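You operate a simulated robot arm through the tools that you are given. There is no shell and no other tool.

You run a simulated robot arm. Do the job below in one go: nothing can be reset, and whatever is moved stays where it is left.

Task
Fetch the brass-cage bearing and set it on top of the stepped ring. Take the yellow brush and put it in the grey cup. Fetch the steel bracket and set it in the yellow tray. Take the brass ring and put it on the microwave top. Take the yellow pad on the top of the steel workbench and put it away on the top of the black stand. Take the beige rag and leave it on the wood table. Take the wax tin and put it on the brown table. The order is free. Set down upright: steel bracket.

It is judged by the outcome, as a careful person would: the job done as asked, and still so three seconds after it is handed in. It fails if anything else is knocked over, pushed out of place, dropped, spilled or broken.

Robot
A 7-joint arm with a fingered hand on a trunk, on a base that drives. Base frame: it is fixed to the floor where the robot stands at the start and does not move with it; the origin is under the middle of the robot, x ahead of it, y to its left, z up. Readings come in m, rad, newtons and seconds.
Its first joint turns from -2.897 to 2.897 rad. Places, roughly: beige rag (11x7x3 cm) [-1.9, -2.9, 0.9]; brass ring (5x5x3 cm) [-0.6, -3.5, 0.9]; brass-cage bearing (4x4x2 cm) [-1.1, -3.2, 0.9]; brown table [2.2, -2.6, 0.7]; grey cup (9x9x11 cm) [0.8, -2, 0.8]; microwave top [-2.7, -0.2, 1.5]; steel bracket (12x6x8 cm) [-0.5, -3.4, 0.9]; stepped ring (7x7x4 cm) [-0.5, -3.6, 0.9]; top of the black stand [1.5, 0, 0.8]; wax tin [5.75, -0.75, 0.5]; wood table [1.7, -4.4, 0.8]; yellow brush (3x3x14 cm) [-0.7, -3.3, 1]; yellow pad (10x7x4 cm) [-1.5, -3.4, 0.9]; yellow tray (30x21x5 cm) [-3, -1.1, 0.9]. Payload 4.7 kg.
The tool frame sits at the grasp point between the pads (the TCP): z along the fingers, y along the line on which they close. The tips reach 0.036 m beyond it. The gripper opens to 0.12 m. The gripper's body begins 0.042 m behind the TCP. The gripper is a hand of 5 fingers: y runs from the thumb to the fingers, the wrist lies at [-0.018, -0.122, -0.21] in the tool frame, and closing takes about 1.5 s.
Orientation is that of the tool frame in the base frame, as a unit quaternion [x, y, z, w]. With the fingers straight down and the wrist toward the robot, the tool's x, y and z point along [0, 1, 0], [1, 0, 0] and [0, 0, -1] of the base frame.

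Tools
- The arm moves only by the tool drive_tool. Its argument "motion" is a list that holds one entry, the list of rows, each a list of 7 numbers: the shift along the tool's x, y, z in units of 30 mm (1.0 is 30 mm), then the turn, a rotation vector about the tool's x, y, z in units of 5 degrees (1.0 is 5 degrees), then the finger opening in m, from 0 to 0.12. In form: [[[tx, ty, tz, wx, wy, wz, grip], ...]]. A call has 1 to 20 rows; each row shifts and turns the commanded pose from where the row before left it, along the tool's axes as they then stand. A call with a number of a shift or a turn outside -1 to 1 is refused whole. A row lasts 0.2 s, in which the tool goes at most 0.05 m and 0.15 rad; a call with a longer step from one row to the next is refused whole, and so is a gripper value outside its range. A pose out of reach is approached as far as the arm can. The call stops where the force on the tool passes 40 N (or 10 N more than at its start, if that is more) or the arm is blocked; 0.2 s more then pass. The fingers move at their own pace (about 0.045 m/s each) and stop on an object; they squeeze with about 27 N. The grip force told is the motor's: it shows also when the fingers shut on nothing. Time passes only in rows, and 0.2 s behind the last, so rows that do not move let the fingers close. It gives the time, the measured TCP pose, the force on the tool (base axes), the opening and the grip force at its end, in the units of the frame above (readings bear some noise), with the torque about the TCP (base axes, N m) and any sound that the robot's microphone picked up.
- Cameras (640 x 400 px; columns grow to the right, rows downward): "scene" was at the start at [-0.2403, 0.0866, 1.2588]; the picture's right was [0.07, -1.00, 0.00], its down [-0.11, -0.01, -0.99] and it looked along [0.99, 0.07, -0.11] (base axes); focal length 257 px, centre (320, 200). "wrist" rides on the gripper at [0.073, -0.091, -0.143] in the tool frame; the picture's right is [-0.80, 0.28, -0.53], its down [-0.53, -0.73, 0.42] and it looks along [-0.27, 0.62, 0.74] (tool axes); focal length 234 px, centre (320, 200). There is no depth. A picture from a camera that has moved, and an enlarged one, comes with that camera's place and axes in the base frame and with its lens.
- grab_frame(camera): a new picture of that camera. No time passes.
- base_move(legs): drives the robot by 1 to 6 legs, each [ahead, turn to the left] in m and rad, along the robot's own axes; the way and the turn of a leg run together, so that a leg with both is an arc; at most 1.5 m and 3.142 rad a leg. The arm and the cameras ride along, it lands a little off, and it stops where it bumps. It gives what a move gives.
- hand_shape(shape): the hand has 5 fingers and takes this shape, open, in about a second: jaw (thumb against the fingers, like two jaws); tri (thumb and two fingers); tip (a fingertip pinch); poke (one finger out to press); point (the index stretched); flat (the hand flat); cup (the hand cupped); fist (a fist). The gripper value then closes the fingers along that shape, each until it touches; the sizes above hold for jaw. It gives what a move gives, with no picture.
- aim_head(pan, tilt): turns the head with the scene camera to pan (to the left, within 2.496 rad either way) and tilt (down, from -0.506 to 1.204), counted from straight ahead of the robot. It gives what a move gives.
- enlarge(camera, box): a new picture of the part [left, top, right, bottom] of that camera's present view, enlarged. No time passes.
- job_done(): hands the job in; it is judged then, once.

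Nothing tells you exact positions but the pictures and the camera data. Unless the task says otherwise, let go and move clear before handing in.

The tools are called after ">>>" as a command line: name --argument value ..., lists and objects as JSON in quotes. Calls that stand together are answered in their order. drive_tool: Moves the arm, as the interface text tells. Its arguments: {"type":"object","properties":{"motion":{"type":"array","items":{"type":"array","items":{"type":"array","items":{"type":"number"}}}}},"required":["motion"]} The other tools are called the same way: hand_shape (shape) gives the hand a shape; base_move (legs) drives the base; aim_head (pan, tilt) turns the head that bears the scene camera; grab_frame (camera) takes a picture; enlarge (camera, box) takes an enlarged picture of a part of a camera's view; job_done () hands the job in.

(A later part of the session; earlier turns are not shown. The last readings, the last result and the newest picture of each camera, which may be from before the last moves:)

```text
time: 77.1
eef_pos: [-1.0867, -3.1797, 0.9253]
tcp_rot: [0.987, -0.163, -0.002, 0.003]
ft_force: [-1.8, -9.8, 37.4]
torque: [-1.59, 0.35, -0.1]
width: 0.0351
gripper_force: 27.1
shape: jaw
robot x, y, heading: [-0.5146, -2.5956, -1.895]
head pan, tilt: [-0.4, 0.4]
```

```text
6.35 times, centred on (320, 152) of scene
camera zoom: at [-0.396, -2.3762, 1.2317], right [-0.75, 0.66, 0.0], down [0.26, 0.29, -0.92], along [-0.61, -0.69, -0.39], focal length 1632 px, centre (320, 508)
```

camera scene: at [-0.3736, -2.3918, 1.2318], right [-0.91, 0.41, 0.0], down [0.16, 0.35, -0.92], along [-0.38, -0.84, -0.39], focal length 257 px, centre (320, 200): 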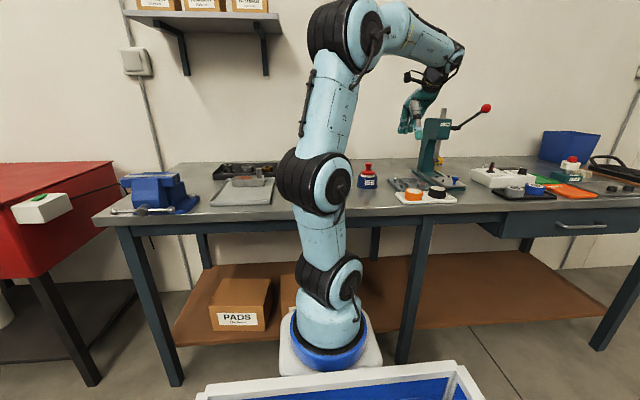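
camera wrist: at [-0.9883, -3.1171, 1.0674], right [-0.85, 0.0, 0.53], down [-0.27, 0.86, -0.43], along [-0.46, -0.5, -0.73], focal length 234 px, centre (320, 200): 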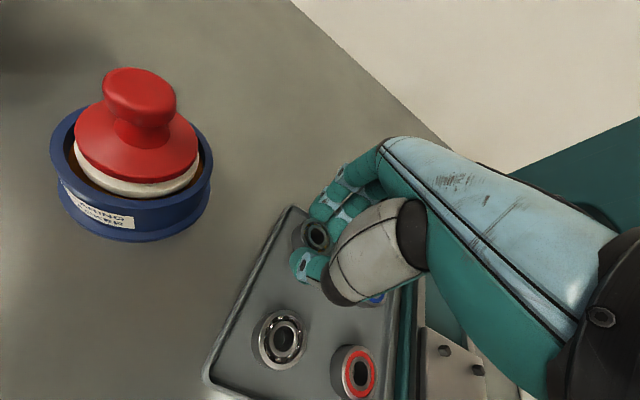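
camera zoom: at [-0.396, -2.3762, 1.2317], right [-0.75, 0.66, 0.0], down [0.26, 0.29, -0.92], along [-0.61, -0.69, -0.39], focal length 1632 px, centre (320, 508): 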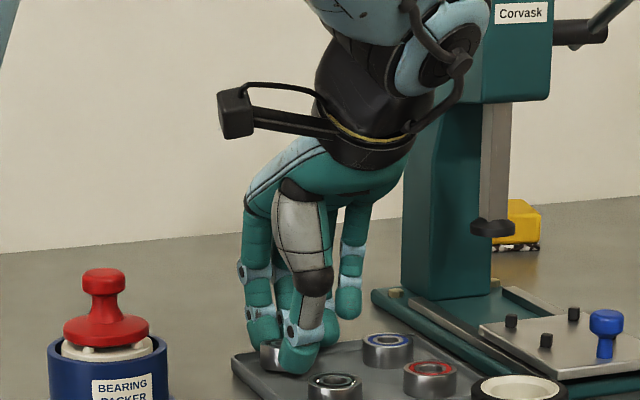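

The fingers hold the bearing (width 0.035) but press against the tray. I'll lift gently and look.

>>> drive_tool --motion '[[[0, 0, -0.1, 0, 0, 0, 0.0], [0, 0, -0.1, 0, 0, 0, 0.0], [0, 0, -0.3, 0, 0, 0, 0.0], [0, 0, -0.5, 0, 0, 0, 0.0], [0, 0, -0.5, 0, 0, 0, 0.0]]]'

>>> grab_frame --camera "wrist"

>>> enlarge --camera "scene" --box '[270, 120, 370, 183]'

```text
time: 78.3
eef_pos: [-1.0869, -3.1793, 0.968]
tcp_rot: [0.987, -0.163, 0.001, 0.0]
ft_force: [-0.3, 0.2, -1.0]
torque: [0.04, -0.02, -0.03]
width: 0.0332
gripper_force: 27.1
shape: jaw
robot x, y, heading: [-0.5164, -2.595, -1.901]
head pan, tilt: [-0.4, 0.4]
```

```text
taken
camera wrist: at [-0.9895, -3.1167, 1.1097], right [-0.85, 0.0, 0.52], down [-0.27, 0.87, -0.42], along [-0.45, -0.5, -0.74], focal length 234 px, centre (320, 200)
```

wrist: 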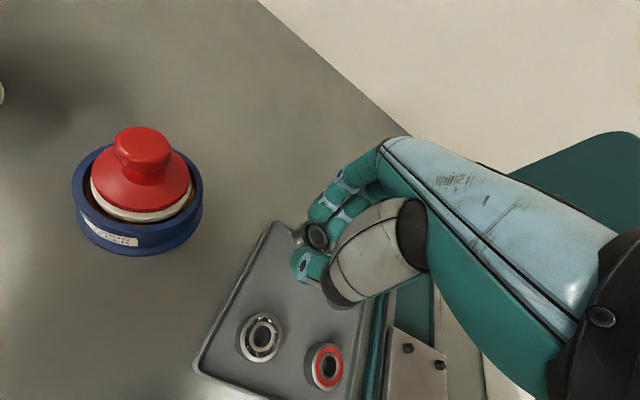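

```text
6.35 times, centred on (320, 152) of scene
camera zoom: at [-0.3968, -2.3767, 1.2319], right [-0.75, 0.67, 0.0], down [0.26, 0.29, -0.92], along [-0.61, -0.69, -0.39], focal length 1632 px, centre (320, 508)
```

zoom: 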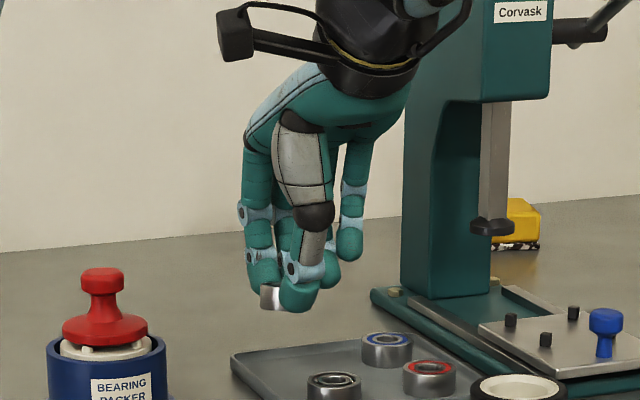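

The bearing is held. Let me zoom in on how it sits in the fingers before moving to the stepped ring.

>>> enlarge --camera "wrist" --box '[270, 190, 366, 250]'

>>> drive_tool --motion '[[[0, 0, -1, 0, 0, 0, 0.0], [0, 0, -1, 0, 0, 0, 0.0], [0, 0, -1, 0, 0, 0, 0.0], [0, 0, -1, 0, 0, 0, 0.0], [1, 0, -1, 0, 0, 0, 0.0], [1, 0, 0, 0, 0, 0, 0.0], [1, 0, 0, 0, 0, 0, 0.0], [1, 0, 0, 0, 0, 0, 0.0], [1, 0, 0, 0, 0, 0, 0.0], [1, 0, 0, 0, 0, 0, 0.0], [1, 0, 0, 0, 0, 0, 0.0], [1, 0, 0, 0, 0, 0, 0.0], [1, 0, 0, 0, 0, 0, 0.0], [1, 0, 0, 0, 0, 0, 0.0], [1, 0, 0, 0, 0, 0, 0.0]]]'

>>> grab_frame --camera "wrist"

```text
6.67 times, centred on (318, 220) of wrist
camera zoom: at [-0.9895, -3.1167, 1.1097], right [-0.85, 0.0, 0.52], down [-0.27, 0.87, -0.42], along [-0.45, -0.5, -0.74], focal length 1561 px, centre (333, 67)
```

zoom: 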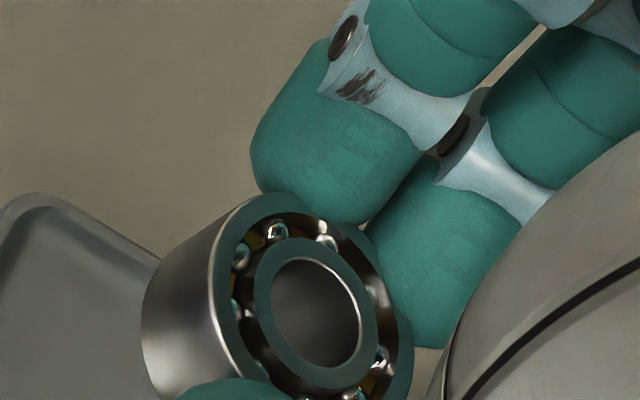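

```text
time: 81.5
eef_pos: [-0.775, -3.2861, 1.1169]
tcp_rot: [0.986, -0.165, 0.0, 0.001]
ft_force: [-0.5, -0.8, -0.9]
torque: [-0.02, 0.01, -0.02]
width: 0.0336
gripper_force: 27.2
shape: jaw
robot x, y, heading: [-0.5142, -2.5927, -1.902]
head pan, tilt: [-0.4, 0.4]
```

```text
taken
camera wrist: at [-0.6761, -3.2238, 1.2596], right [-0.85, 0.0, 0.53], down [-0.27, 0.86, -0.42], along [-0.45, -0.5, -0.74], focal length 234 px, centre (320, 200)
```

wrist: 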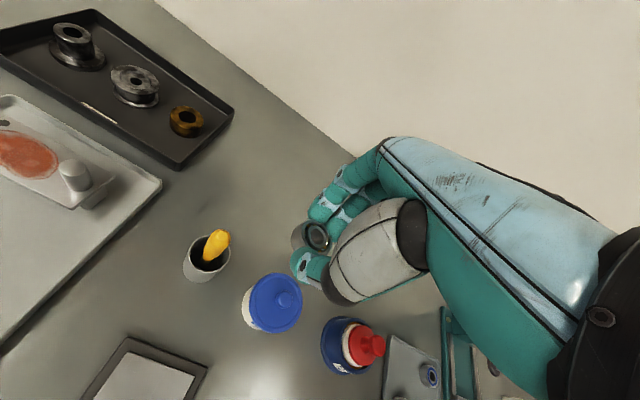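

I see three items in the black tray. I'll zoom to tell which is the stepped ring.

>>> enlarge --camera "wrist" --box '[20, 0, 244, 140]'

```text
2.86 times, centred on (132, 70) of wrist
camera zoom: at [-0.6761, -3.2238, 1.2596], right [-0.85, 0.0, 0.53], down [-0.27, 0.86, -0.42], along [-0.45, -0.5, -0.74], focal length 669 px, centre (857, 571)
```

zoom: 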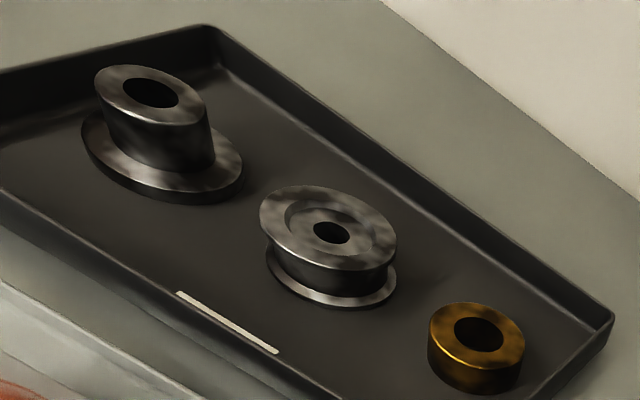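

I'll raise the hand (the brush handle is nearby) and move to look down on the black tray.

>>> drive_tool --motion '[[[0, 0, -1, 0, 0, 0, 0.0], [0, 0.5, -1, 0, 0, 0, 0.0], [0, 1, -0.5, 0, 0, 0, 0.0], [1, 0.5, 0, 0, 0, 0, 0.0], [1, 0, 0, 0, 0, 0, 0.0], [1, 0, 0, 0, 0, 0, 0.0], [1, 0, 0, 0, 0, 0, 0.0], [1, 0, 0, 0, 0, 0, 0.0], [1, 0, 0, 0, 0, 0, 0.0]]]'

>>> grab_frame --camera "wrist"

```text
time: 83.5
eef_pos: [-0.623, -3.4029, 1.1943]
tcp_rot: [0.986, -0.164, -0.001, 0.002]
ft_force: [-0.5, 0.7, 0.6]
torque: [-0.01, -0.01, 0.02]
width: 0.0333
gripper_force: 26.9
shape: jaw
robot x, y, heading: [-0.5118, -2.5917, -1.899]
head pan, tilt: [-0.4, 0.4]
```

```text
taken
camera wrist: at [-0.5245, -3.3391, 1.3359], right [-0.85, 0.0, 0.53], down [-0.27, 0.86, -0.42], along [-0.45, -0.5, -0.74], focal length 234 px, centre (320, 200)
```

wrist: 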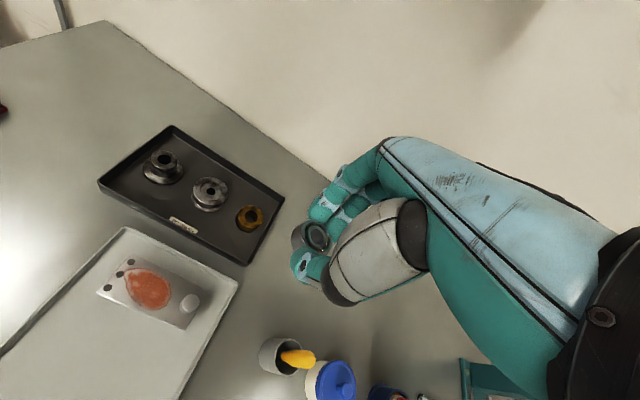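

>>> enlarge --camera "wrist" --box '[90, 120, 290, 245]'

>>> aim_head --pan 0.35 --tilt 0.4

>>> grab_frame --camera "scene"

```text
3.20 times, centred on (190, 182) of wrist
camera zoom: at [-0.5245, -3.3391, 1.3359], right [-0.85, 0.0, 0.53], down [-0.27, 0.86, -0.42], along [-0.45, -0.5, -0.74], focal length 749 px, centre (736, 256)
```

zoom: 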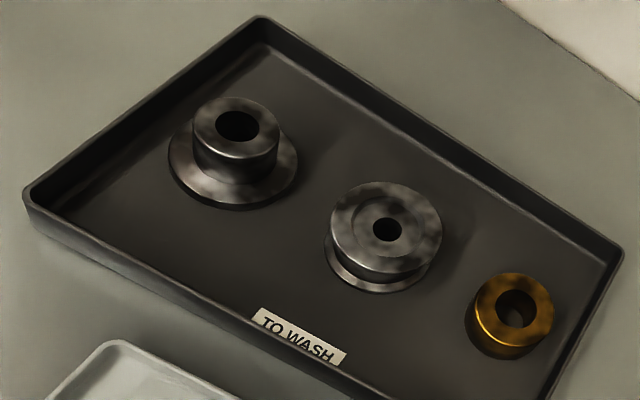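

```text
time: 84.6
eef_pos: [-0.6239, -3.4009, 1.1938]
tcp_rot: [0.986, -0.165, 0.0, 0.001]
ft_force: [-0.2, 0.1, -0.5]
torque: [0.02, -0.02, 0.01]
width: 0.0332
gripper_force: 27.0
shape: jaw
robot x, y, heading: [-0.515, -2.5958, -1.897]
head pan, tilt: [0.351, 0.4]
```

```text
taken
camera scene: at [-0.333, -2.4002, 1.2319], right [-1.0, -0.02, 0.0], down [-0.01, 0.39, -0.92], along [0.02, -0.92, -0.39], focal length 257 px, centre (320, 200)
```

scene: 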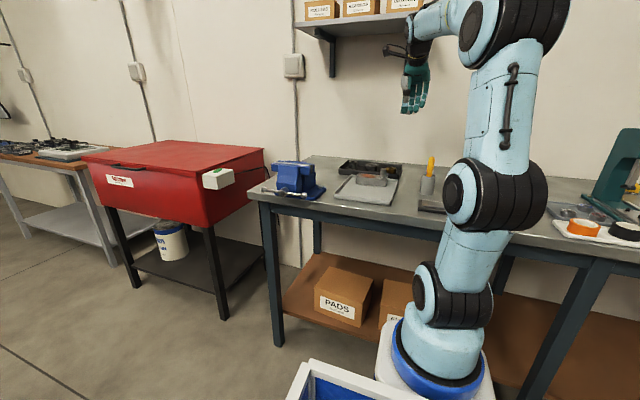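

The left piece (wide flange with a narrower boss, about 7 cm wide) is the stepped ring, at (-0.463, -3.598). I'll bring the bearing above it.

>>> drive_tool --motion '[[[0.885, 0.516, 0, 0, 0, 0, 0.0], [0.885, 0.516, 0, 0, 0, 0, 0.0], [0.885, 0.516, 0, 0, 0, 0, 0.0], [0.885, 0.516, 0, 0, 0, 0, 0.0], [0.885, 0.516, 0, 0, 0, 0, 0.0], [0.885, 0.516, 0, 0, 0, 0, 0.0], [0.885, 0.516, 0, 0, 0, 0, 0.0], [0.885, 0.516, 0, 0, 0, 0, 0.0], [0, 0, 0.91, 0, 0, 0, 0.0], [0, 0, 0.91, 0, 0, 0, 0.0], [0, 0, 0.91, 0, 0, 0, 0.0], [0, 0, 0.91, 0, 0, 0, 0.0], [0, 0, 0.91, 0, 0, 0, 0.0]]]'

>>> grab_frame --camera "wrist"

>>> enlarge --camera "wrist" --box '[240, 190, 368, 270]'

>>> enlarge --camera "scene" --box '[310, 110, 430, 185]'

```text
time: 87.4
eef_pos: [-0.4625, -3.5863, 1.0561]
tcp_rot: [0.986, -0.164, 0.0, 0.0]
ft_force: [-0.7, -0.2, -0.3]
torque: [-0.01, -0.01, 0.02]
width: 0.0335
gripper_force: 27.0
shape: jaw
robot x, y, heading: [-0.5132, -2.5997, -1.898]
head pan, tilt: [0.351, 0.4]
```

```text
taken
camera wrist: at [-0.3642, -3.5248, 1.1984], right [-0.85, 0.0, 0.53], down [-0.27, 0.86, -0.43], along [-0.45, -0.5, -0.74], focal length 234 px, centre (320, 200)
```

wrist: 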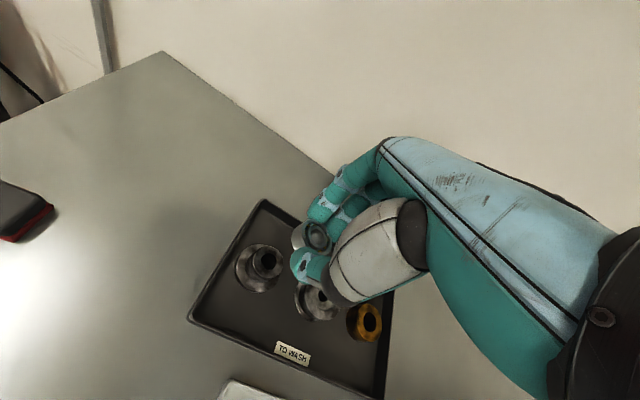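

```text
5.00 times, centred on (304, 230) of wrist
camera zoom: at [-0.3642, -3.5248, 1.1984], right [-0.85, 0.0, 0.53], down [-0.27, 0.86, -0.43], along [-0.45, -0.5, -0.74], focal length 1171 px, centre (400, 50)
```

zoom: 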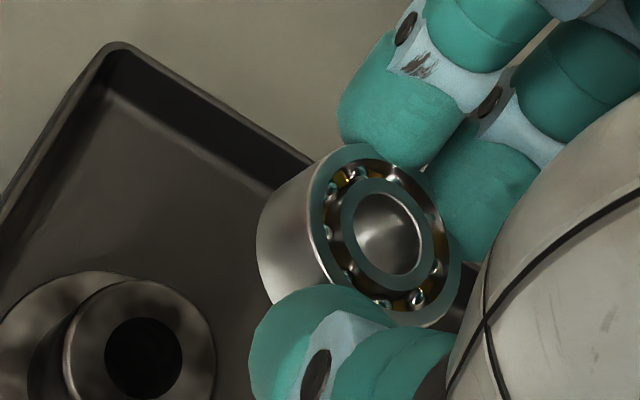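

```text
5.33 times, centred on (370, 148) of scene
camera zoom: at [-0.3329, -2.4002, 1.2318], right [-1.0, -0.02, 0.0], down [-0.01, 0.39, -0.92], along [0.02, -0.92, -0.39], focal length 1371 px, centre (53, 480)
```

zoom: 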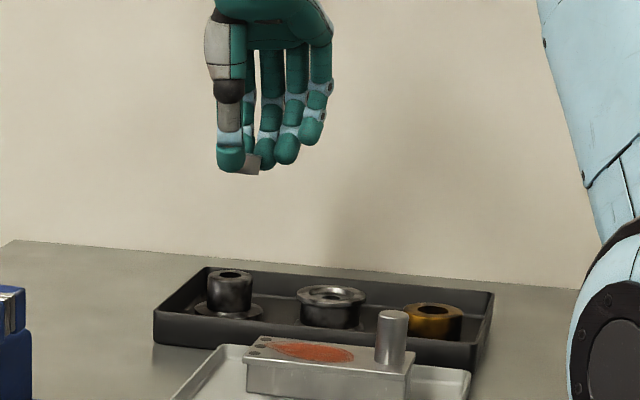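

Bearing bottom is about 43 mm below the TCP and the ring top at z≈0.923. I'll nudge the alignment and lower carefully.

>>> drive_tool --motion '[[[0.1, 0.1, 0, 0, 0, 0, 0.0], [0, 0, 0.7, 0, 0, 0, 0.0], [0, 0, 0.7, 0, 0, 0, 0.0], [0, 0, 0.6, 0, 0, 0, 0.0], [0, 0, 0.4, 0, 0, 0, 0.0], [0, 0, 0.2, 0, 0, 0, 0.0], [0, 0, 0, 0, 0, 0, 0.0]]]'

>>> enlarge --camera "wrist" --box '[240, 190, 368, 270]'

>>> enlarge --camera "scene" --box '[310, 120, 406, 180]'

```text
time: 89.0
eef_pos: [-0.4612, -3.5925, 0.9766]
tcp_rot: [0.987, -0.163, -0.001, 0.001]
ft_force: [0.1, 0.0, -0.2]
torque: [-0.01, 0.0, 0.01]
width: 0.0334
gripper_force: 27.6
shape: jaw
robot x, y, heading: [-0.5188, -2.5938, -1.901]
head pan, tilt: [0.351, 0.4]
```

```text
5.00 times, centred on (304, 230) of wrist
camera zoom: at [-0.3621, -3.5291, 1.1199], right [-0.85, 0.0, 0.53], down [-0.27, 0.86, -0.42], along [-0.45, -0.5, -0.74], focal length 1171 px, centre (400, 50)
```

zoom: 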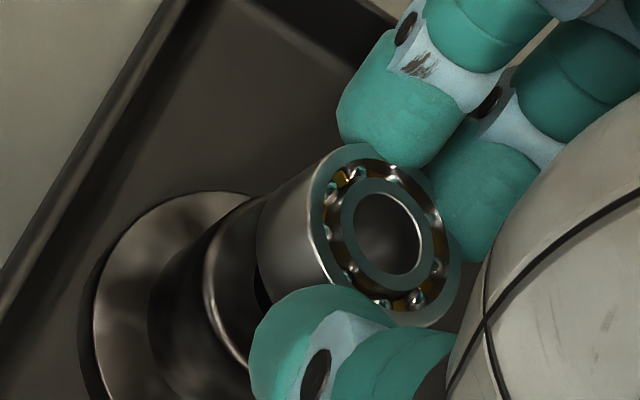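

```text
6.67 times, centred on (358, 150) of scene
camera zoom: at [-0.3329, -2.4003, 1.2319], right [-1.0, -0.02, 0.0], down [-0.01, 0.39, -0.92], along [0.02, -0.92, -0.39], focal length 1714 px, centre (67, 533)
```

zoom: 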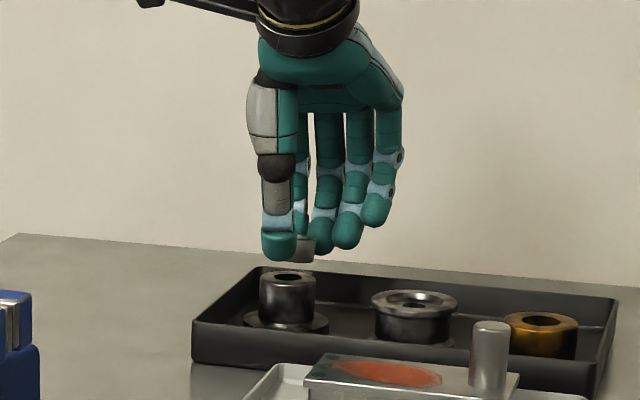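

Nearly touching; alignment looks right to a few millimetres. I'll lower the last ~13 mm in small steps.

>>> drive_tool --motion '[[[0.1, 0, 0.15, 0, 0, 0, 0.0], [0, 0, 0.1, 0, 0, 0, 0.0], [0, 0, 0.05, 0, 0, 0, 0.0], [0, 0, 0.05, 0, 0, 0, 0.0], [0, 0, 0, 0, 0, 0, 0.0]]]'

>>> enlarge --camera "scene" --box '[310, 120, 406, 180]'

```text
time: 90.2
eef_pos: [-0.4577, -3.592, 0.967]
tcp_rot: [0.986, -0.165, -0.001, 0.001]
ft_force: [0.4, -0.1, -0.6]
torque: [0.01, -0.05, 0.02]
width: 0.0331
gripper_force: 27.0
shape: jaw
robot x, y, heading: [-0.5128, -2.5954, -1.898]
head pan, tilt: [0.351, 0.4]
```

```text
6.67 times, centred on (358, 150) of scene
camera zoom: at [-0.3329, -2.4003, 1.2319], right [-1.0, -0.02, 0.0], down [-0.01, 0.39, -0.92], along [0.02, -0.92, -0.39], focal length 1714 px, centre (67, 533)
```

zoom: 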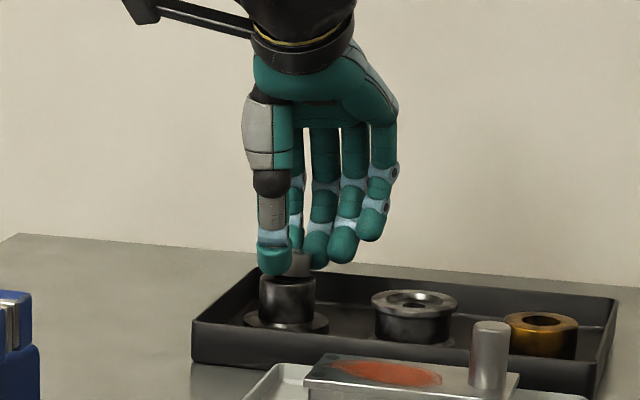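

>>> drive_tool --motion '[[[0, 0, 0.07, 0, 0, 0, 0.0], [0, 0, 0.07, 0, 0, 0, 0.0], [0, 0, 0, 0, 0, 0, 0.0]]]'

>>> drive_tool --motion '[[[0, 0, 0.05, 0, 0, 0, 0.0], [0, 0, 0.05, 0, 0, 0, 0.0], [0, 0, 0, 0, 0, 0, 0.0]]]'

>>> enlarge --camera "scene" --box '[310, 120, 406, 180]'

>>> enlarge --camera "wrist" --box '[240, 190, 368, 270]'

```text
time: 91.0
eef_pos: [-0.4574, -3.5925, 0.9648]
tcp_rot: [0.987, -0.163, 0.0, 0.001]
ft_force: [1.0, -0.1, 8.0]
torque: [-0.21, 0.1, 0.02]
width: 0.0337
gripper_force: 27.0
shape: jaw
robot x, y, heading: [-0.5123, -2.594, -1.897]
head pan, tilt: [0.351, 0.4]
```

```text
time: 91.8
eef_pos: [-0.4579, -3.5927, 0.9632]
tcp_rot: [0.987, -0.163, 0.0, 0.001]
ft_force: [1.7, -1.9, 18.8]
torque: [-0.5, 0.16, 0.05]
width: 0.035
gripper_force: 27.6
shape: jaw
robot x, y, heading: [-0.5118, -2.5931, -1.901]
head pan, tilt: [0.351, 0.4]
```

```text
6.67 times, centred on (358, 150) of scene
camera zoom: at [-0.3329, -2.3995, 1.2317], right [-1.0, -0.02, 0.0], down [-0.01, 0.39, -0.92], along [0.02, -0.92, -0.39], focal length 1714 px, centre (67, 533)
```

zoom: 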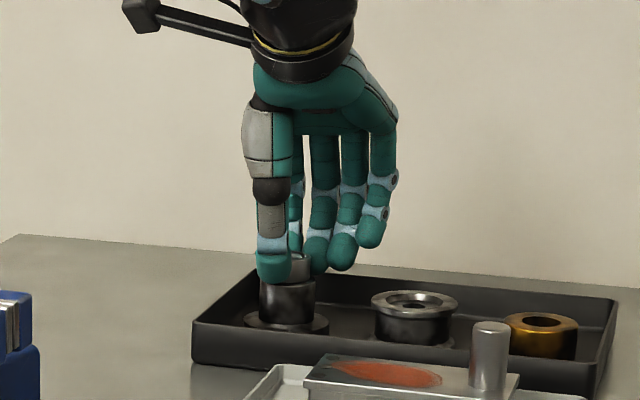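

```text
5.00 times, centred on (304, 230) of wrist
camera zoom: at [-0.3596, -3.5292, 1.1049], right [-0.85, 0.0, 0.53], down [-0.27, 0.86, -0.43], along [-0.45, -0.5, -0.73], focal length 1171 px, centre (400, 50)
```

zoom: 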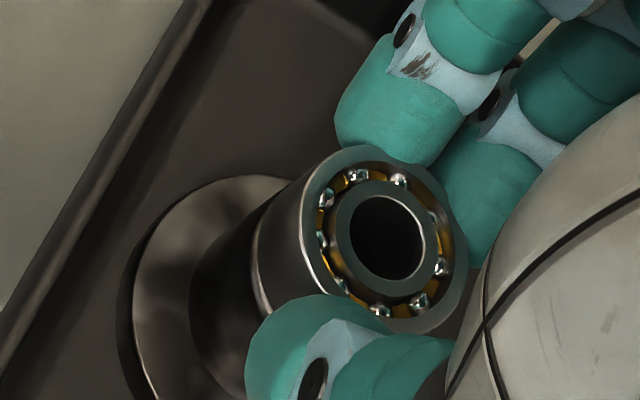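

Contact made (≈19 N) with the bearing seated on the boss. I'll release gently and lift straight up.

>>> drive_tool --motion '[[[0, 0, -0.04, 0, 0, 0, 0.02], [0, 0, 0, 0, 0, 0, 0.036], [0, 0, 0, 0, 0, 0, 0.045], [0, 0, 0, 0, 0, 0, 0.055], [0, 0, 0, 0, 0, 0, 0.06], [0, 0, 0, 0, 0, 0, 0.065], [0, 0, 0, 0, 0, 0, 0.065], [0, 0, -0.3, 0, 0, 0, 0.065], [0, 0, -0.5, 0, 0, 0, 0.065], [0, 0, -1, 0, 0, 0, 0.065], [0, 0, -1, 0, 0, 0, 0.065], [0, 0, -1, 0, 0, 0, 0.065], [0, 0, -1, 0, 0, 0, 0.065]]]'

>>> enlarge --camera "scene" --box '[310, 120, 406, 180]'

>>> grab_frame --camera "wrist"

>>> enlarge --camera "wrist" --box '[180, 210, 340, 310]'

```text
time: 94.6
eef_pos: [-0.4579, -3.5925, 1.1046]
tcp_rot: [0.986, -0.164, -0.001, -0.001]
ft_force: [0.6, 0.0, -1.0]
torque: [0.03, -0.02, -0.02]
width: 0.0644
gripper_force: 0.0
shape: jaw
robot x, y, heading: [-0.5144, -2.5933, -1.897]
head pan, tilt: [0.351, 0.4]
```

```text
6.67 times, centred on (358, 150) of scene
camera zoom: at [-0.3328, -2.4004, 1.2319], right [-1.0, -0.02, 0.0], down [-0.01, 0.39, -0.92], along [0.02, -0.92, -0.39], focal length 1714 px, centre (67, 533)
```

zoom: 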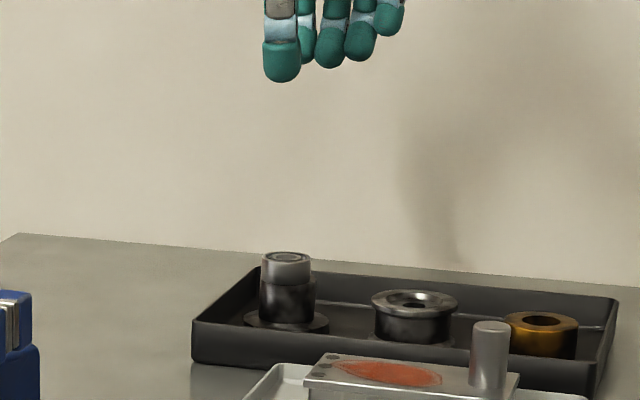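

```text
taken
camera wrist: at [-0.3594, -3.5298, 1.2472], right [-0.85, 0.0, 0.53], down [-0.27, 0.87, -0.42], along [-0.45, -0.5, -0.74], focal length 234 px, centre (320, 200)
```

wrist: 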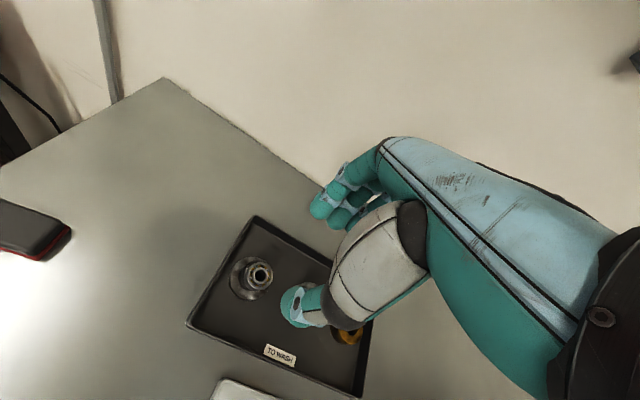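

```text
4.00 times, centred on (260, 260) of wrist
camera zoom: at [-0.3594, -3.5298, 1.2472], right [-0.85, 0.0, 0.53], down [-0.27, 0.87, -0.42], along [-0.45, -0.5, -0.74], focal length 937 px, centre (560, -40)
```

zoom: 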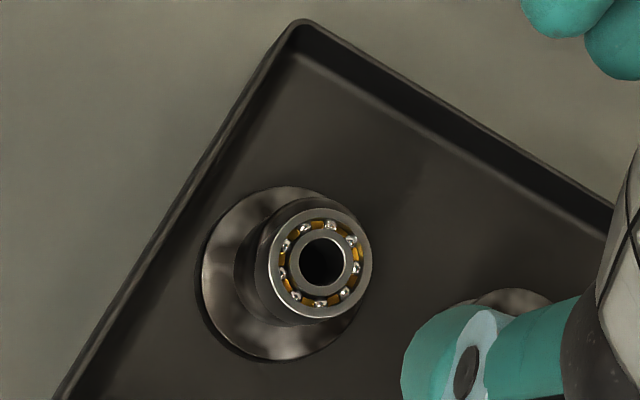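

The bearing sits neatly on the stepped ring. Next is the brass ring in the same tray at about (-0.629, -3.546); I'll hover over it.

>>> drive_tool --motion '[[[-0.98, 0.06, 0, 0, 0, 0, 0.085], [-0.98, 0.06, 0, 0, 0, 0, 0.085], [-0.98, 0.06, 0, 0, 0, 0, 0.085], [-0.98, 0.06, 0, 0, 0, 0, 0.085], [-0.98, 0.06, 0, 0, 0, 0, 0.085], [-0.98, 0.06, 0, 0, 0, 0, 0.085], [0, 0, 1, 0, 0, 0, 0.085], [0, 0, 1, 0, 0, 0, 0.085], [0, 0, 1, 0, 0, 0, 0.085], [0, 0, 0.6, 0, 0, 0, 0.085]]]'

>>> grab_frame --camera "wrist"

>>> enlarge --camera "scene" --box '[320, 110, 448, 190]'

```text
time: 96.8
eef_pos: [-0.629, -3.5458, 0.9972]
tcp_rot: [0.986, -0.164, 0.0, 0.002]
ft_force: [-0.2, 1.0, 0.8]
torque: [-0.01, -0.01, 0.01]
width: 0.0846
gripper_force: 0.0
shape: jaw
robot x, y, heading: [-0.5134, -2.5937, -1.896]
head pan, tilt: [0.351, 0.4]
```

```text
taken
camera wrist: at [-0.5301, -3.4829, 1.1402], right [-0.85, 0.0, 0.53], down [-0.27, 0.86, -0.43], along [-0.45, -0.5, -0.74], focal length 234 px, centre (320, 200)
```

wrist: 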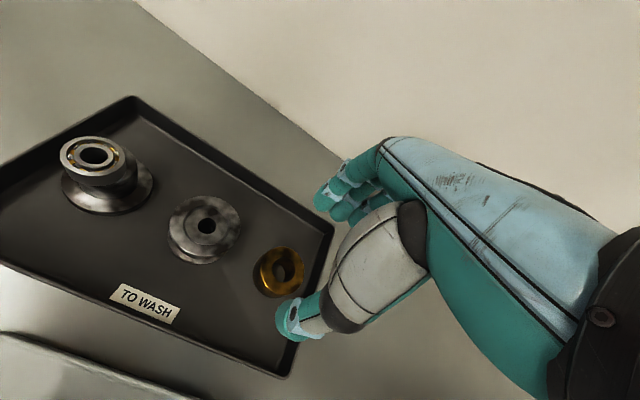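

```text
5.00 times, centred on (384, 150) of scene
camera zoom: at [-0.3329, -2.4001, 1.2318], right [-1.0, -0.02, 0.0], down [-0.01, 0.39, -0.92], along [0.02, -0.92, -0.39], focal length 1286 px, centre (0, 450)
```

zoom: 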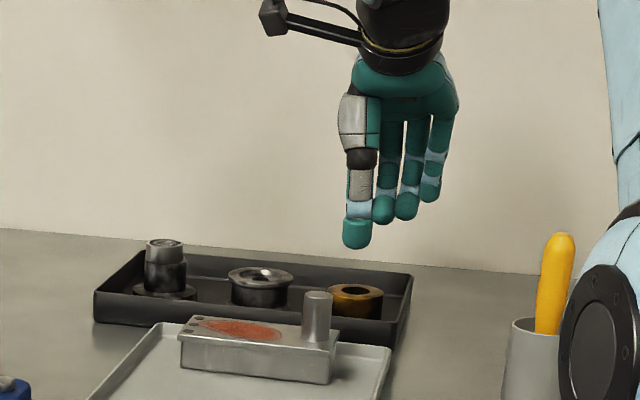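

Centred over the brass ring. I'll lower to grip its upper half and close.

>>> drive_tool --motion '[[[0, 0, 0.9, 0, 0, 0, 0.085], [0, 0, 0.7, 0, 0, 0, 0.085], [0, 0, 0.4, 0, 0, 0, 0.085], [0, 0, 0.3, 0, 0, 0, 0.085], [0, 0, 0, 0, 0, 0, 0.085]]]'

>>> grab_frame --camera "wrist"

>>> enlarge --camera "scene" --box '[320, 110, 448, 190]'

```text
time: 98.0
eef_pos: [-0.6288, -3.5452, 0.929]
tcp_rot: [0.986, -0.165, 0.0, 0.0]
ft_force: [0.0, 0.0, -0.1]
torque: [0.03, 0.01, -0.01]
width: 0.0846
gripper_force: 0.1
shape: jaw
robot x, y, heading: [-0.5122, -2.593, -1.896]
head pan, tilt: [0.351, 0.4]
```

```text
taken
camera wrist: at [-0.5301, -3.483, 1.0713], right [-0.85, 0.0, 0.53], down [-0.27, 0.86, -0.42], along [-0.45, -0.5, -0.74], focal length 234 px, centre (320, 200)
```

wrist: 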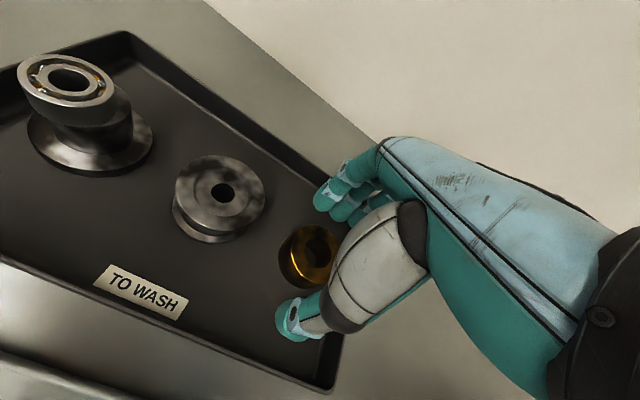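

```text
5.00 times, centred on (384, 150) of scene
camera zoom: at [-0.3329, -2.4002, 1.2319], right [-1.0, -0.02, 0.0], down [-0.01, 0.39, -0.92], along [0.02, -0.92, -0.39], focal length 1286 px, centre (0, 450)
```

zoom: 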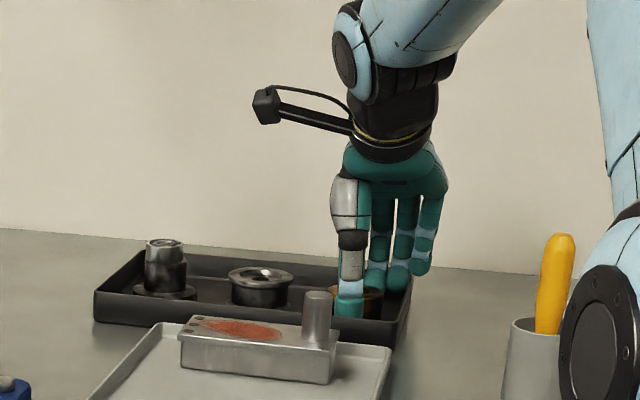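

>>> drive_tool --motion '[[[0, 0, 0, 0, 0, 0, 0.06], [0, 0, 0, 0, 0, 0, 0.04], [0, 0, 0, 0, 0, 0, 0.02], [0, 0, 0, 0, 0, 0, 0.0], [0, 0, 0, 0, 0, 0, 0.0], [0, 0, 0, 0, 0, 0, 0.0], [0, 0, 0, 0, 0, 0, 0.0]]]'

>>> grab_frame --camera "wrist"

>>> drive_tool --motion '[[[0, 0, -0.1, 0, 0, 0, 0.0], [0, 0, -0.2, 0, 0, 0, 0.0], [0, 0, -0.5, 0, 0, 0, 0.0], [0, 0, -0.7, 0, 0, 0, 0.0], [0, 0, -0.7, 0, 0, 0, 0.0], [0, 0, -0.7, 0, 0, 0, 0.0]]]'

>>> grab_frame --camera "wrist"

>>> enlarge --camera "scene" --box '[320, 110, 448, 190]'

```text
time: 99.6
eef_pos: [-0.6291, -3.5448, 0.9291]
tcp_rot: [0.986, -0.164, 0.0, 0.0]
ft_force: [-0.1, 0.8, -0.4]
torque: [0.02, 0.02, -0.04]
width: 0.0424
gripper_force: 27.3
shape: jaw
robot x, y, heading: [-0.5129, -2.5971, -1.905]
head pan, tilt: [0.351, 0.4]
```

```text
taken
camera wrist: at [-0.5301, -3.4831, 1.0713], right [-0.85, 0.0, 0.53], down [-0.27, 0.86, -0.42], along [-0.45, -0.5, -0.74], focal length 234 px, centre (320, 200)
```

wrist: 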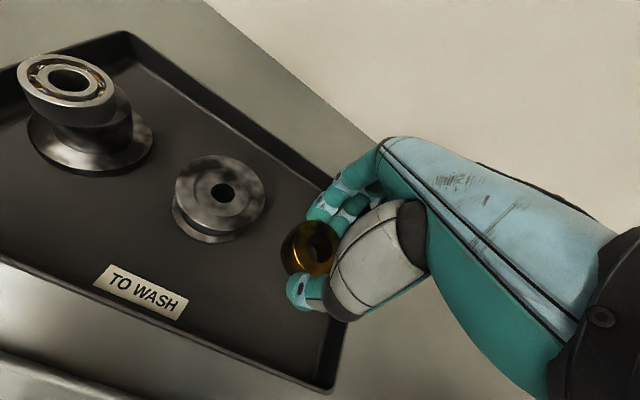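

```text
time: 101.0
eef_pos: [-0.6282, -3.5458, 1.0138]
tcp_rot: [0.987, -0.163, -0.002, 0.0]
ft_force: [0.0, -0.5, -3.6]
torque: [0.05, 0.0, 0.01]
width: 0.0424
gripper_force: 26.7
shape: jaw
robot x, y, heading: [-0.5144, -2.5966, -1.898]
head pan, tilt: [0.351, 0.4]
```

```text
taken
camera wrist: at [-0.5296, -3.4836, 1.1568], right [-0.85, -0.01, 0.53], down [-0.27, 0.87, -0.42], along [-0.45, -0.5, -0.74], focal length 234 px, centre (320, 200)
```

wrist: 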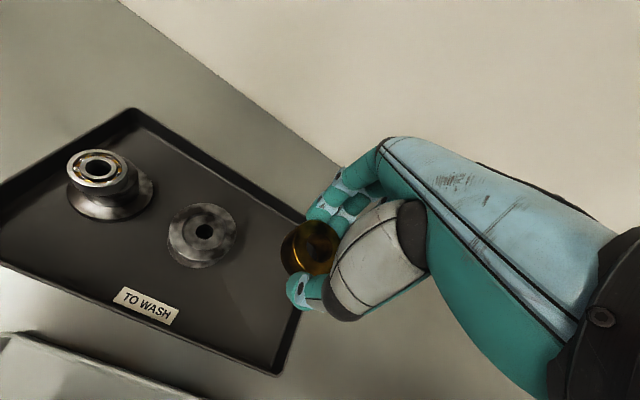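

```text
5.00 times, centred on (384, 150) of scene
camera zoom: at [-0.3329, -2.4004, 1.2319], right [-1.0, -0.02, 0.0], down [-0.01, 0.39, -0.92], along [0.02, -0.92, -0.39], focal length 1286 px, centre (0, 450)
```

zoom: 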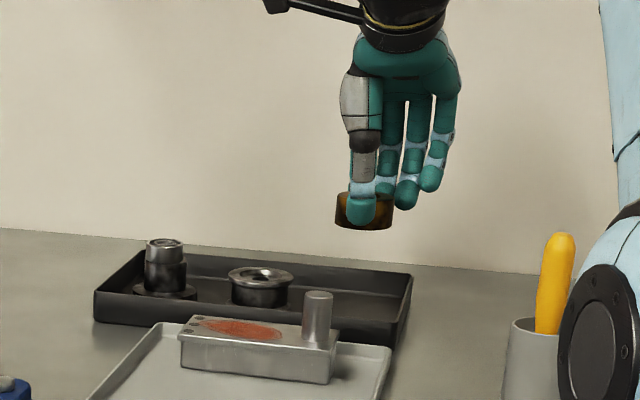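

The brass ring is held securely. I'll raise and retract the arm, then back away from the bench.

>>> drive_tool --motion '[[[0, 0, -1, 0, 0, 0, 0.0], [0, 0, -1, 0, 0, 0, 0.0], [0, 0, -1, 0, 0, 0, 0.0], [0, 0, -1, 0, 0, 0, 0.0], [0, 0, -1, 0, 0, 0, 0.0], [0, -1, -0.5, 0, 0, 0, 0.0], [0, -1, 0, 0, 0, 0, 0.0], [0, -1, 0, 0, 0, 0, 0.0], [0, -1, 0, 0, 0, 0, 0.0], [0, -1, 0, 0, 0, 0, 0.0], [0, -1, 0, 0, 0, 0, 0.0], [0, -1, 0, 0, 0, 0, 0.0], [-0.5, -1, 0, 0, 0, 0, 0.0], [-1, -1, 0, 0, 0, 0, 0.0], [-1, -1, 0, 0, 0, 0, 0.0], [-1, -1, 0, 0, 0, 0, 0.0], [-1, -1, 0, 0, 0, 0, 0.0], [-1, -1, 0, 0, 0, 0, 0.0], [-1, 0, 0, 0, 0, 0, 0.0]]]'

>>> base_move --legs '[[-0.2, 0.0]]'

>>> aim_head --pan -1.2 --tilt 0.5

>>> grab_frame --camera "scene"

>>> aim_head --pan -2.2 --tilt 0.5

>>> grab_frame --camera "scene"

```text
time: 105.0
eef_pos: [-0.6868, -3.1124, 1.1791]
tcp_rot: [0.987, -0.163, 0.0, 0.001]
ft_force: [-0.2, 0.1, -3.6]
torque: [-0.01, 0.0, 0.0]
width: 0.0423
gripper_force: 27.1
shape: jaw
robot x, y, heading: [-0.5129, -2.5965, -1.899]
head pan, tilt: [0.351, 0.4]
```

```text
time: 106.6
eef_pos: [-0.6229, -2.9233, 1.1803]
tcp_rot: [0.986, -0.164, -0.001, 0.001]
ft_force: [0.1, 0.1, -2.7]
torque: [-0.01, 0.04, 0.03]
width: 0.0424
gripper_force: 26.5
shape: jaw
robot x, y, heading: [-0.4495, -2.4043, -1.898]
head pan, tilt: [0.351, 0.4]
```

```text
time: 108.3
eef_pos: [-0.6225, -2.9235, 1.18]
tcp_rot: [0.986, -0.164, -0.001, 0.001]
ft_force: [0.2, -0.3, -2.9]
torque: [0.0, -0.02, 0.0]
width: 0.0426
gripper_force: 26.9
shape: jaw
robot x, y, heading: [-0.4473, -2.4052, -1.902]
head pan, tilt: [-1.201, 0.499]
```

```text
taken
camera scene: at [-0.3612, -2.1205, 1.2227], right [-0.04, 1.0, 0.0], down [0.48, 0.02, -0.88], along [-0.88, -0.04, -0.48], focal length 257 px, centre (320, 200)
```

scene: 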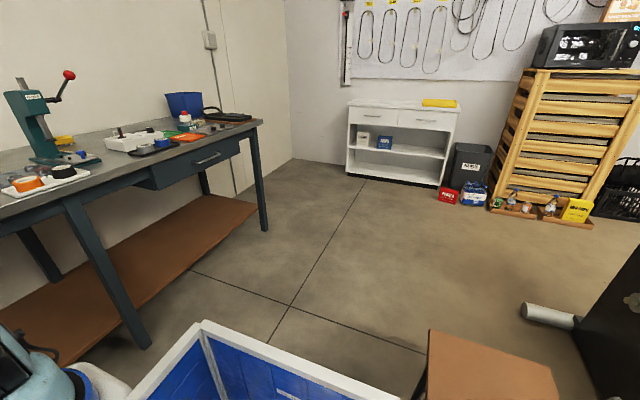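

```text
time: 109.5
eef_pos: [-0.6227, -2.922, 1.1802]
tcp_rot: [0.986, -0.164, 0.0, 0.0]
ft_force: [-0.4, 0.4, -2.2]
torque: [-0.01, -0.01, 0.03]
width: 0.0424
gripper_force: 27.1
shape: jaw
robot x, y, heading: [-0.4462, -2.4018, -1.9]
head pan, tilt: [-2.201, 0.499]
```

```text
taken
camera scene: at [-0.3227, -2.0423, 1.2227], right [0.82, 0.58, 0.0], down [0.28, -0.39, -0.88], along [-0.51, 0.72, -0.48], focal length 257 px, centre (320, 200)
```

scene: 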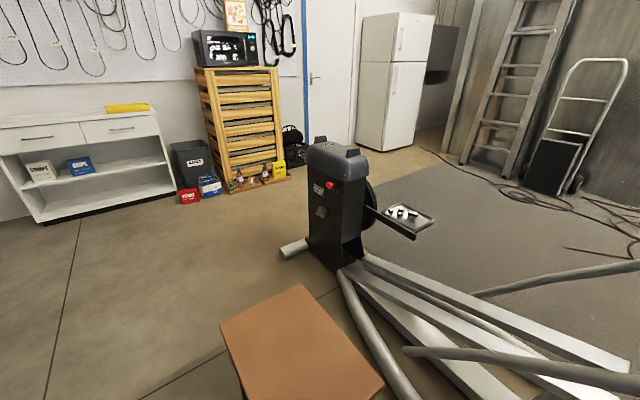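

The route back is clear. I'll drive west along the bench aisle and then north up the corridor, stopping short of the microwave.

>>> base_move --legs '[[0.0, -1.641], [1.41, 0.0], [0.0, -1.06], [1.0, 0.0]]'

>>> aim_head --pan 1.2 --tilt 0.1

>>> grab_frame --camera "scene"

>>> aim_head --pan 0.5 --tilt 0.2

>>> grab_frame --camera "scene"

```text
time: 128.0
eef_pos: [-1.9839, -0.342, 1.1805]
tcp_rot: [-0.073, 0.997, 0.001, 0.0]
ft_force: [0.3, -0.1, -3.2]
torque: [0.0, 0.01, -0.01]
width: 0.0421
gripper_force: 26.9
shape: jaw
robot x, y, heading: [-1.9029, -0.8811, 1.717]
head pan, tilt: [-2.201, 0.499]
```

```text
time: 130.9
eef_pos: [-1.9853, -0.3395, 1.18]
tcp_rot: [-0.072, 0.997, 0.001, -0.001]
ft_force: [-0.3, 0.7, -3.2]
torque: [-0.02, 0.0, 0.0]
width: 0.0422
gripper_force: 27.0
shape: jaw
robot x, y, heading: [-1.9001, -0.882, 1.718]
head pan, tilt: [1.201, 0.099]
```

```text
taken
camera scene: at [-2.0233, -1.1996, 1.2598], right [0.22, 0.98, 0.0], down [0.1, -0.02, -0.99], along [-0.97, 0.22, -0.1], focal length 257 px, centre (320, 200)
```

scene: 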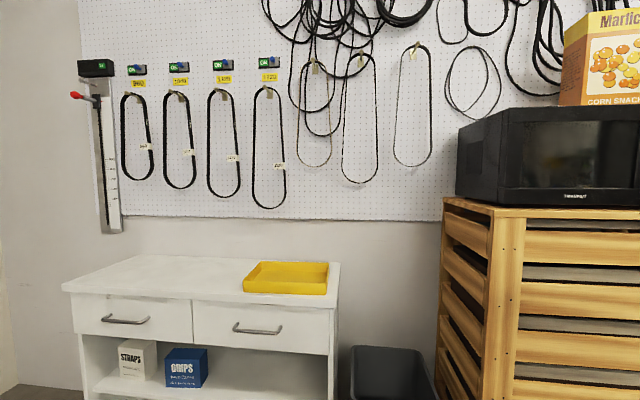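

```text
time: 131.9
eef_pos: [-1.9846, -0.3414, 1.1783]
tcp_rot: [-0.073, 0.997, 0.001, 0.0]
ft_force: [-0.3, -0.6, -4.2]
torque: [0.02, 0.0, -0.02]
width: 0.0419
gripper_force: 27.4
shape: jaw
robot x, y, heading: [-1.9028, -0.882, 1.717]
head pan, tilt: [0.499, 0.201]
```

```text
taken
camera scene: at [-1.9898, -1.1456, 1.2504], right [0.8, 0.6, 0.0], down [0.12, -0.16, -0.98], along [-0.59, 0.78, -0.2], focal length 257 px, centre (320, 200)
```

scene: 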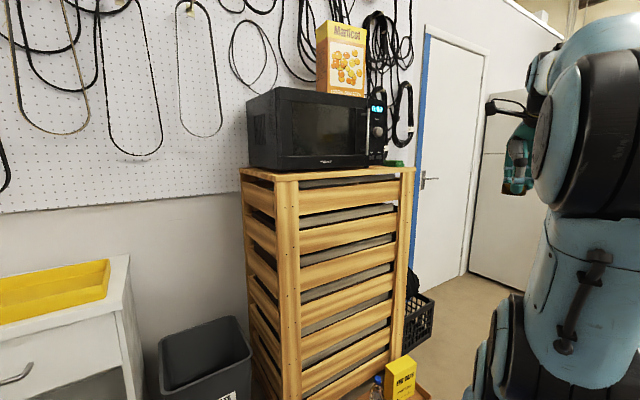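

I can see the microwave with a cereal box on top, and the yellow tray on the white shelf. I'll test raising the arm high here.

>>> drive_tool --motion '[[[0, 0, -1, 0, 0, 0, 0.0], [0, 0, -1, 0, 0, 0, 0.0], [0, 0, -1, 0, 0, 0, 0.0], [0, 0, -1, 0, 0, 0, 0.0], [0, 0, -1, 0, 0, 0, 0.0], [0, 0, -1, 0, 0, 0, 0.0], [0, 0, -1, 0, 0, 0, 0.0], [0, 0, -1, 0, 0, 0, 0.0], [0, 0, -1, 0, 0, 0, 0.0], [0, 0, -1, 0, 0, 0, 0.0], [0, 0, -1, 0, 0, 0, 0.0], [0, 0, -1, 0, 0, 0, 0.0], [0, 0, -1, 0, 0, 0, 0.0], [0, 0, -1, 0, 0, 0, 0.0], [0, 0, -1, 0, 0, 0, 0.0]]]'

>>> grab_frame --camera "wrist"

```text
time: 135.2
eef_pos: [-1.985, -0.3413, 1.5236]
tcp_rot: [-0.072, 0.997, 0.001, 0.0]
ft_force: [-0.2, 0.2, -2.8]
torque: [-0.02, 0.02, 0.01]
width: 0.0417
gripper_force: 27.3
shape: jaw
out of reach, approached as far as the arm can: row 12, 13, 14, 15
robot x, y, heading: [-1.9014, -0.882, 1.714]
head pan, tilt: [0.499, 0.201]
```

```text
taken
camera wrist: at [-2.0426, -0.4429, 1.6661], right [0.75, 0.39, 0.53], down [0.63, -0.65, -0.43], along [0.17, 0.65, -0.74], focal length 234 px, centre (320, 200)
```

wrist: 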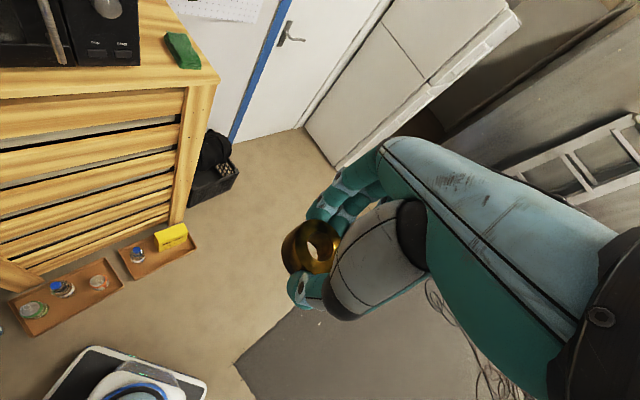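

Straight-down reach tops out at z≈1.52, so I'll tilt the fingers forward for the microwave top. Testing a 40° tilt here.

>>> drive_tool --motion '[[[0, 0, 0, -1, 0, 0, 0.0], [0, 0, 0, -1, 0, 0, 0.0], [0, 0, 0, -1, 0, 0, 0.0], [0, 0, 0, -1, 0, 0, 0.0], [0, 0, 0, -1, 0, 0, 0.0], [0, 0, 0, -1, 0, 0, 0.0], [0, 0, 0, -1, 0, 0, 0.0], [0, 0, 0, -1, 0, 0, 0.0], [0, 0, 0, 0, 0, 0, 0.0]]]'

>>> grab_frame --camera "wrist"

>>> grab_frame --camera "scene"

```text
time: 137.2
eef_pos: [-1.9836, -0.3419, 1.5224]
tcp_rot: [-0.069, 0.937, 0.342, -0.025]
ft_force: [0.0, 0.3, -2.9]
torque: [-0.05, -0.01, -0.01]
width: 0.0419
gripper_force: 26.5
shape: jaw
robot x, y, heading: [-1.9012, -0.8797, 1.712]
head pan, tilt: [0.499, 0.201]
```

```text
taken
camera wrist: at [-2.0321, -0.5124, 1.5734], right [0.81, -0.01, 0.58], down [0.57, -0.21, -0.8], along [0.13, 0.98, -0.16], focal length 234 px, centre (320, 200)
```

wrist: 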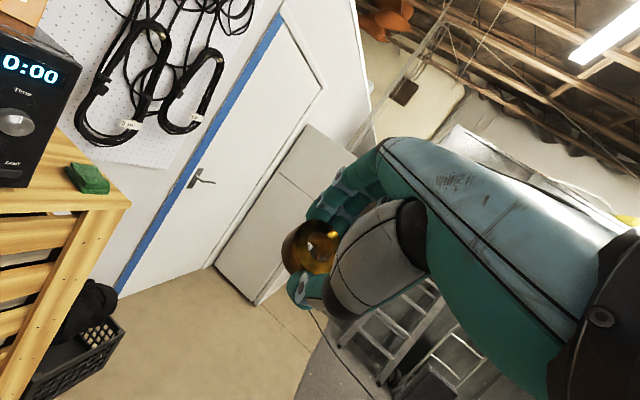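

```text
taken
camera scene: at [-1.9897, -1.1456, 1.2504], right [0.8, 0.6, 0.0], down [0.12, -0.16, -0.98], along [-0.59, 0.78, -0.2], focal length 257 px, centre (320, 200)
```

scene: 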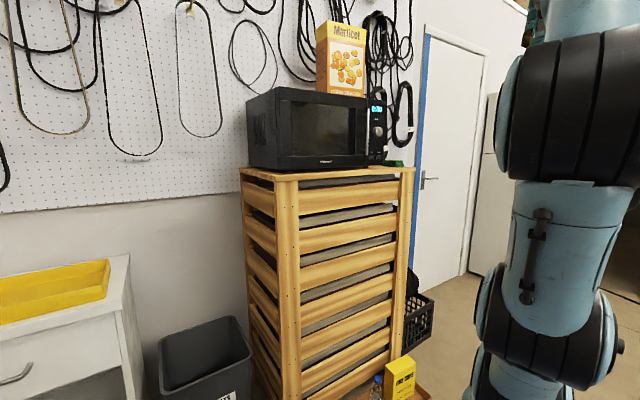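

>>> drive_tool --motion '[[[0, 0.643, -0.766, 0, 0, 0, 0.0], [0, 0.643, -0.766, 0, 0, 0, 0.0], [0, 0.643, -0.766, 0, 0, 0, 0.0], [0, 0.643, -0.766, 0, 0, 0, 0.0], [0, 0, 0, 0, 0, 0, 0.0]]]'

>>> grab_frame --camera "wrist"

```text
time: 138.3
eef_pos: [-1.9829, -0.3412, 1.6441]
tcp_rot: [-0.069, 0.937, 0.34, -0.024]
ft_force: [0.3, -0.1, -2.5]
torque: [-0.05, -0.01, -0.02]
width: 0.0418
gripper_force: 27.1
shape: jaw
robot x, y, heading: [-1.8999, -0.8839, 1.721]
head pan, tilt: [0.499, 0.201]
```

```text
taken
camera wrist: at [-2.0313, -0.5125, 1.6936], right [0.81, -0.01, 0.58], down [0.57, -0.21, -0.8], along [0.13, 0.98, -0.17], focal length 234 px, centre (320, 200)
```

wrist: 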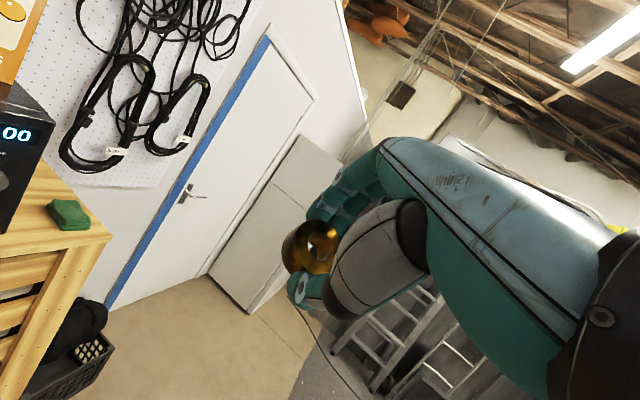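

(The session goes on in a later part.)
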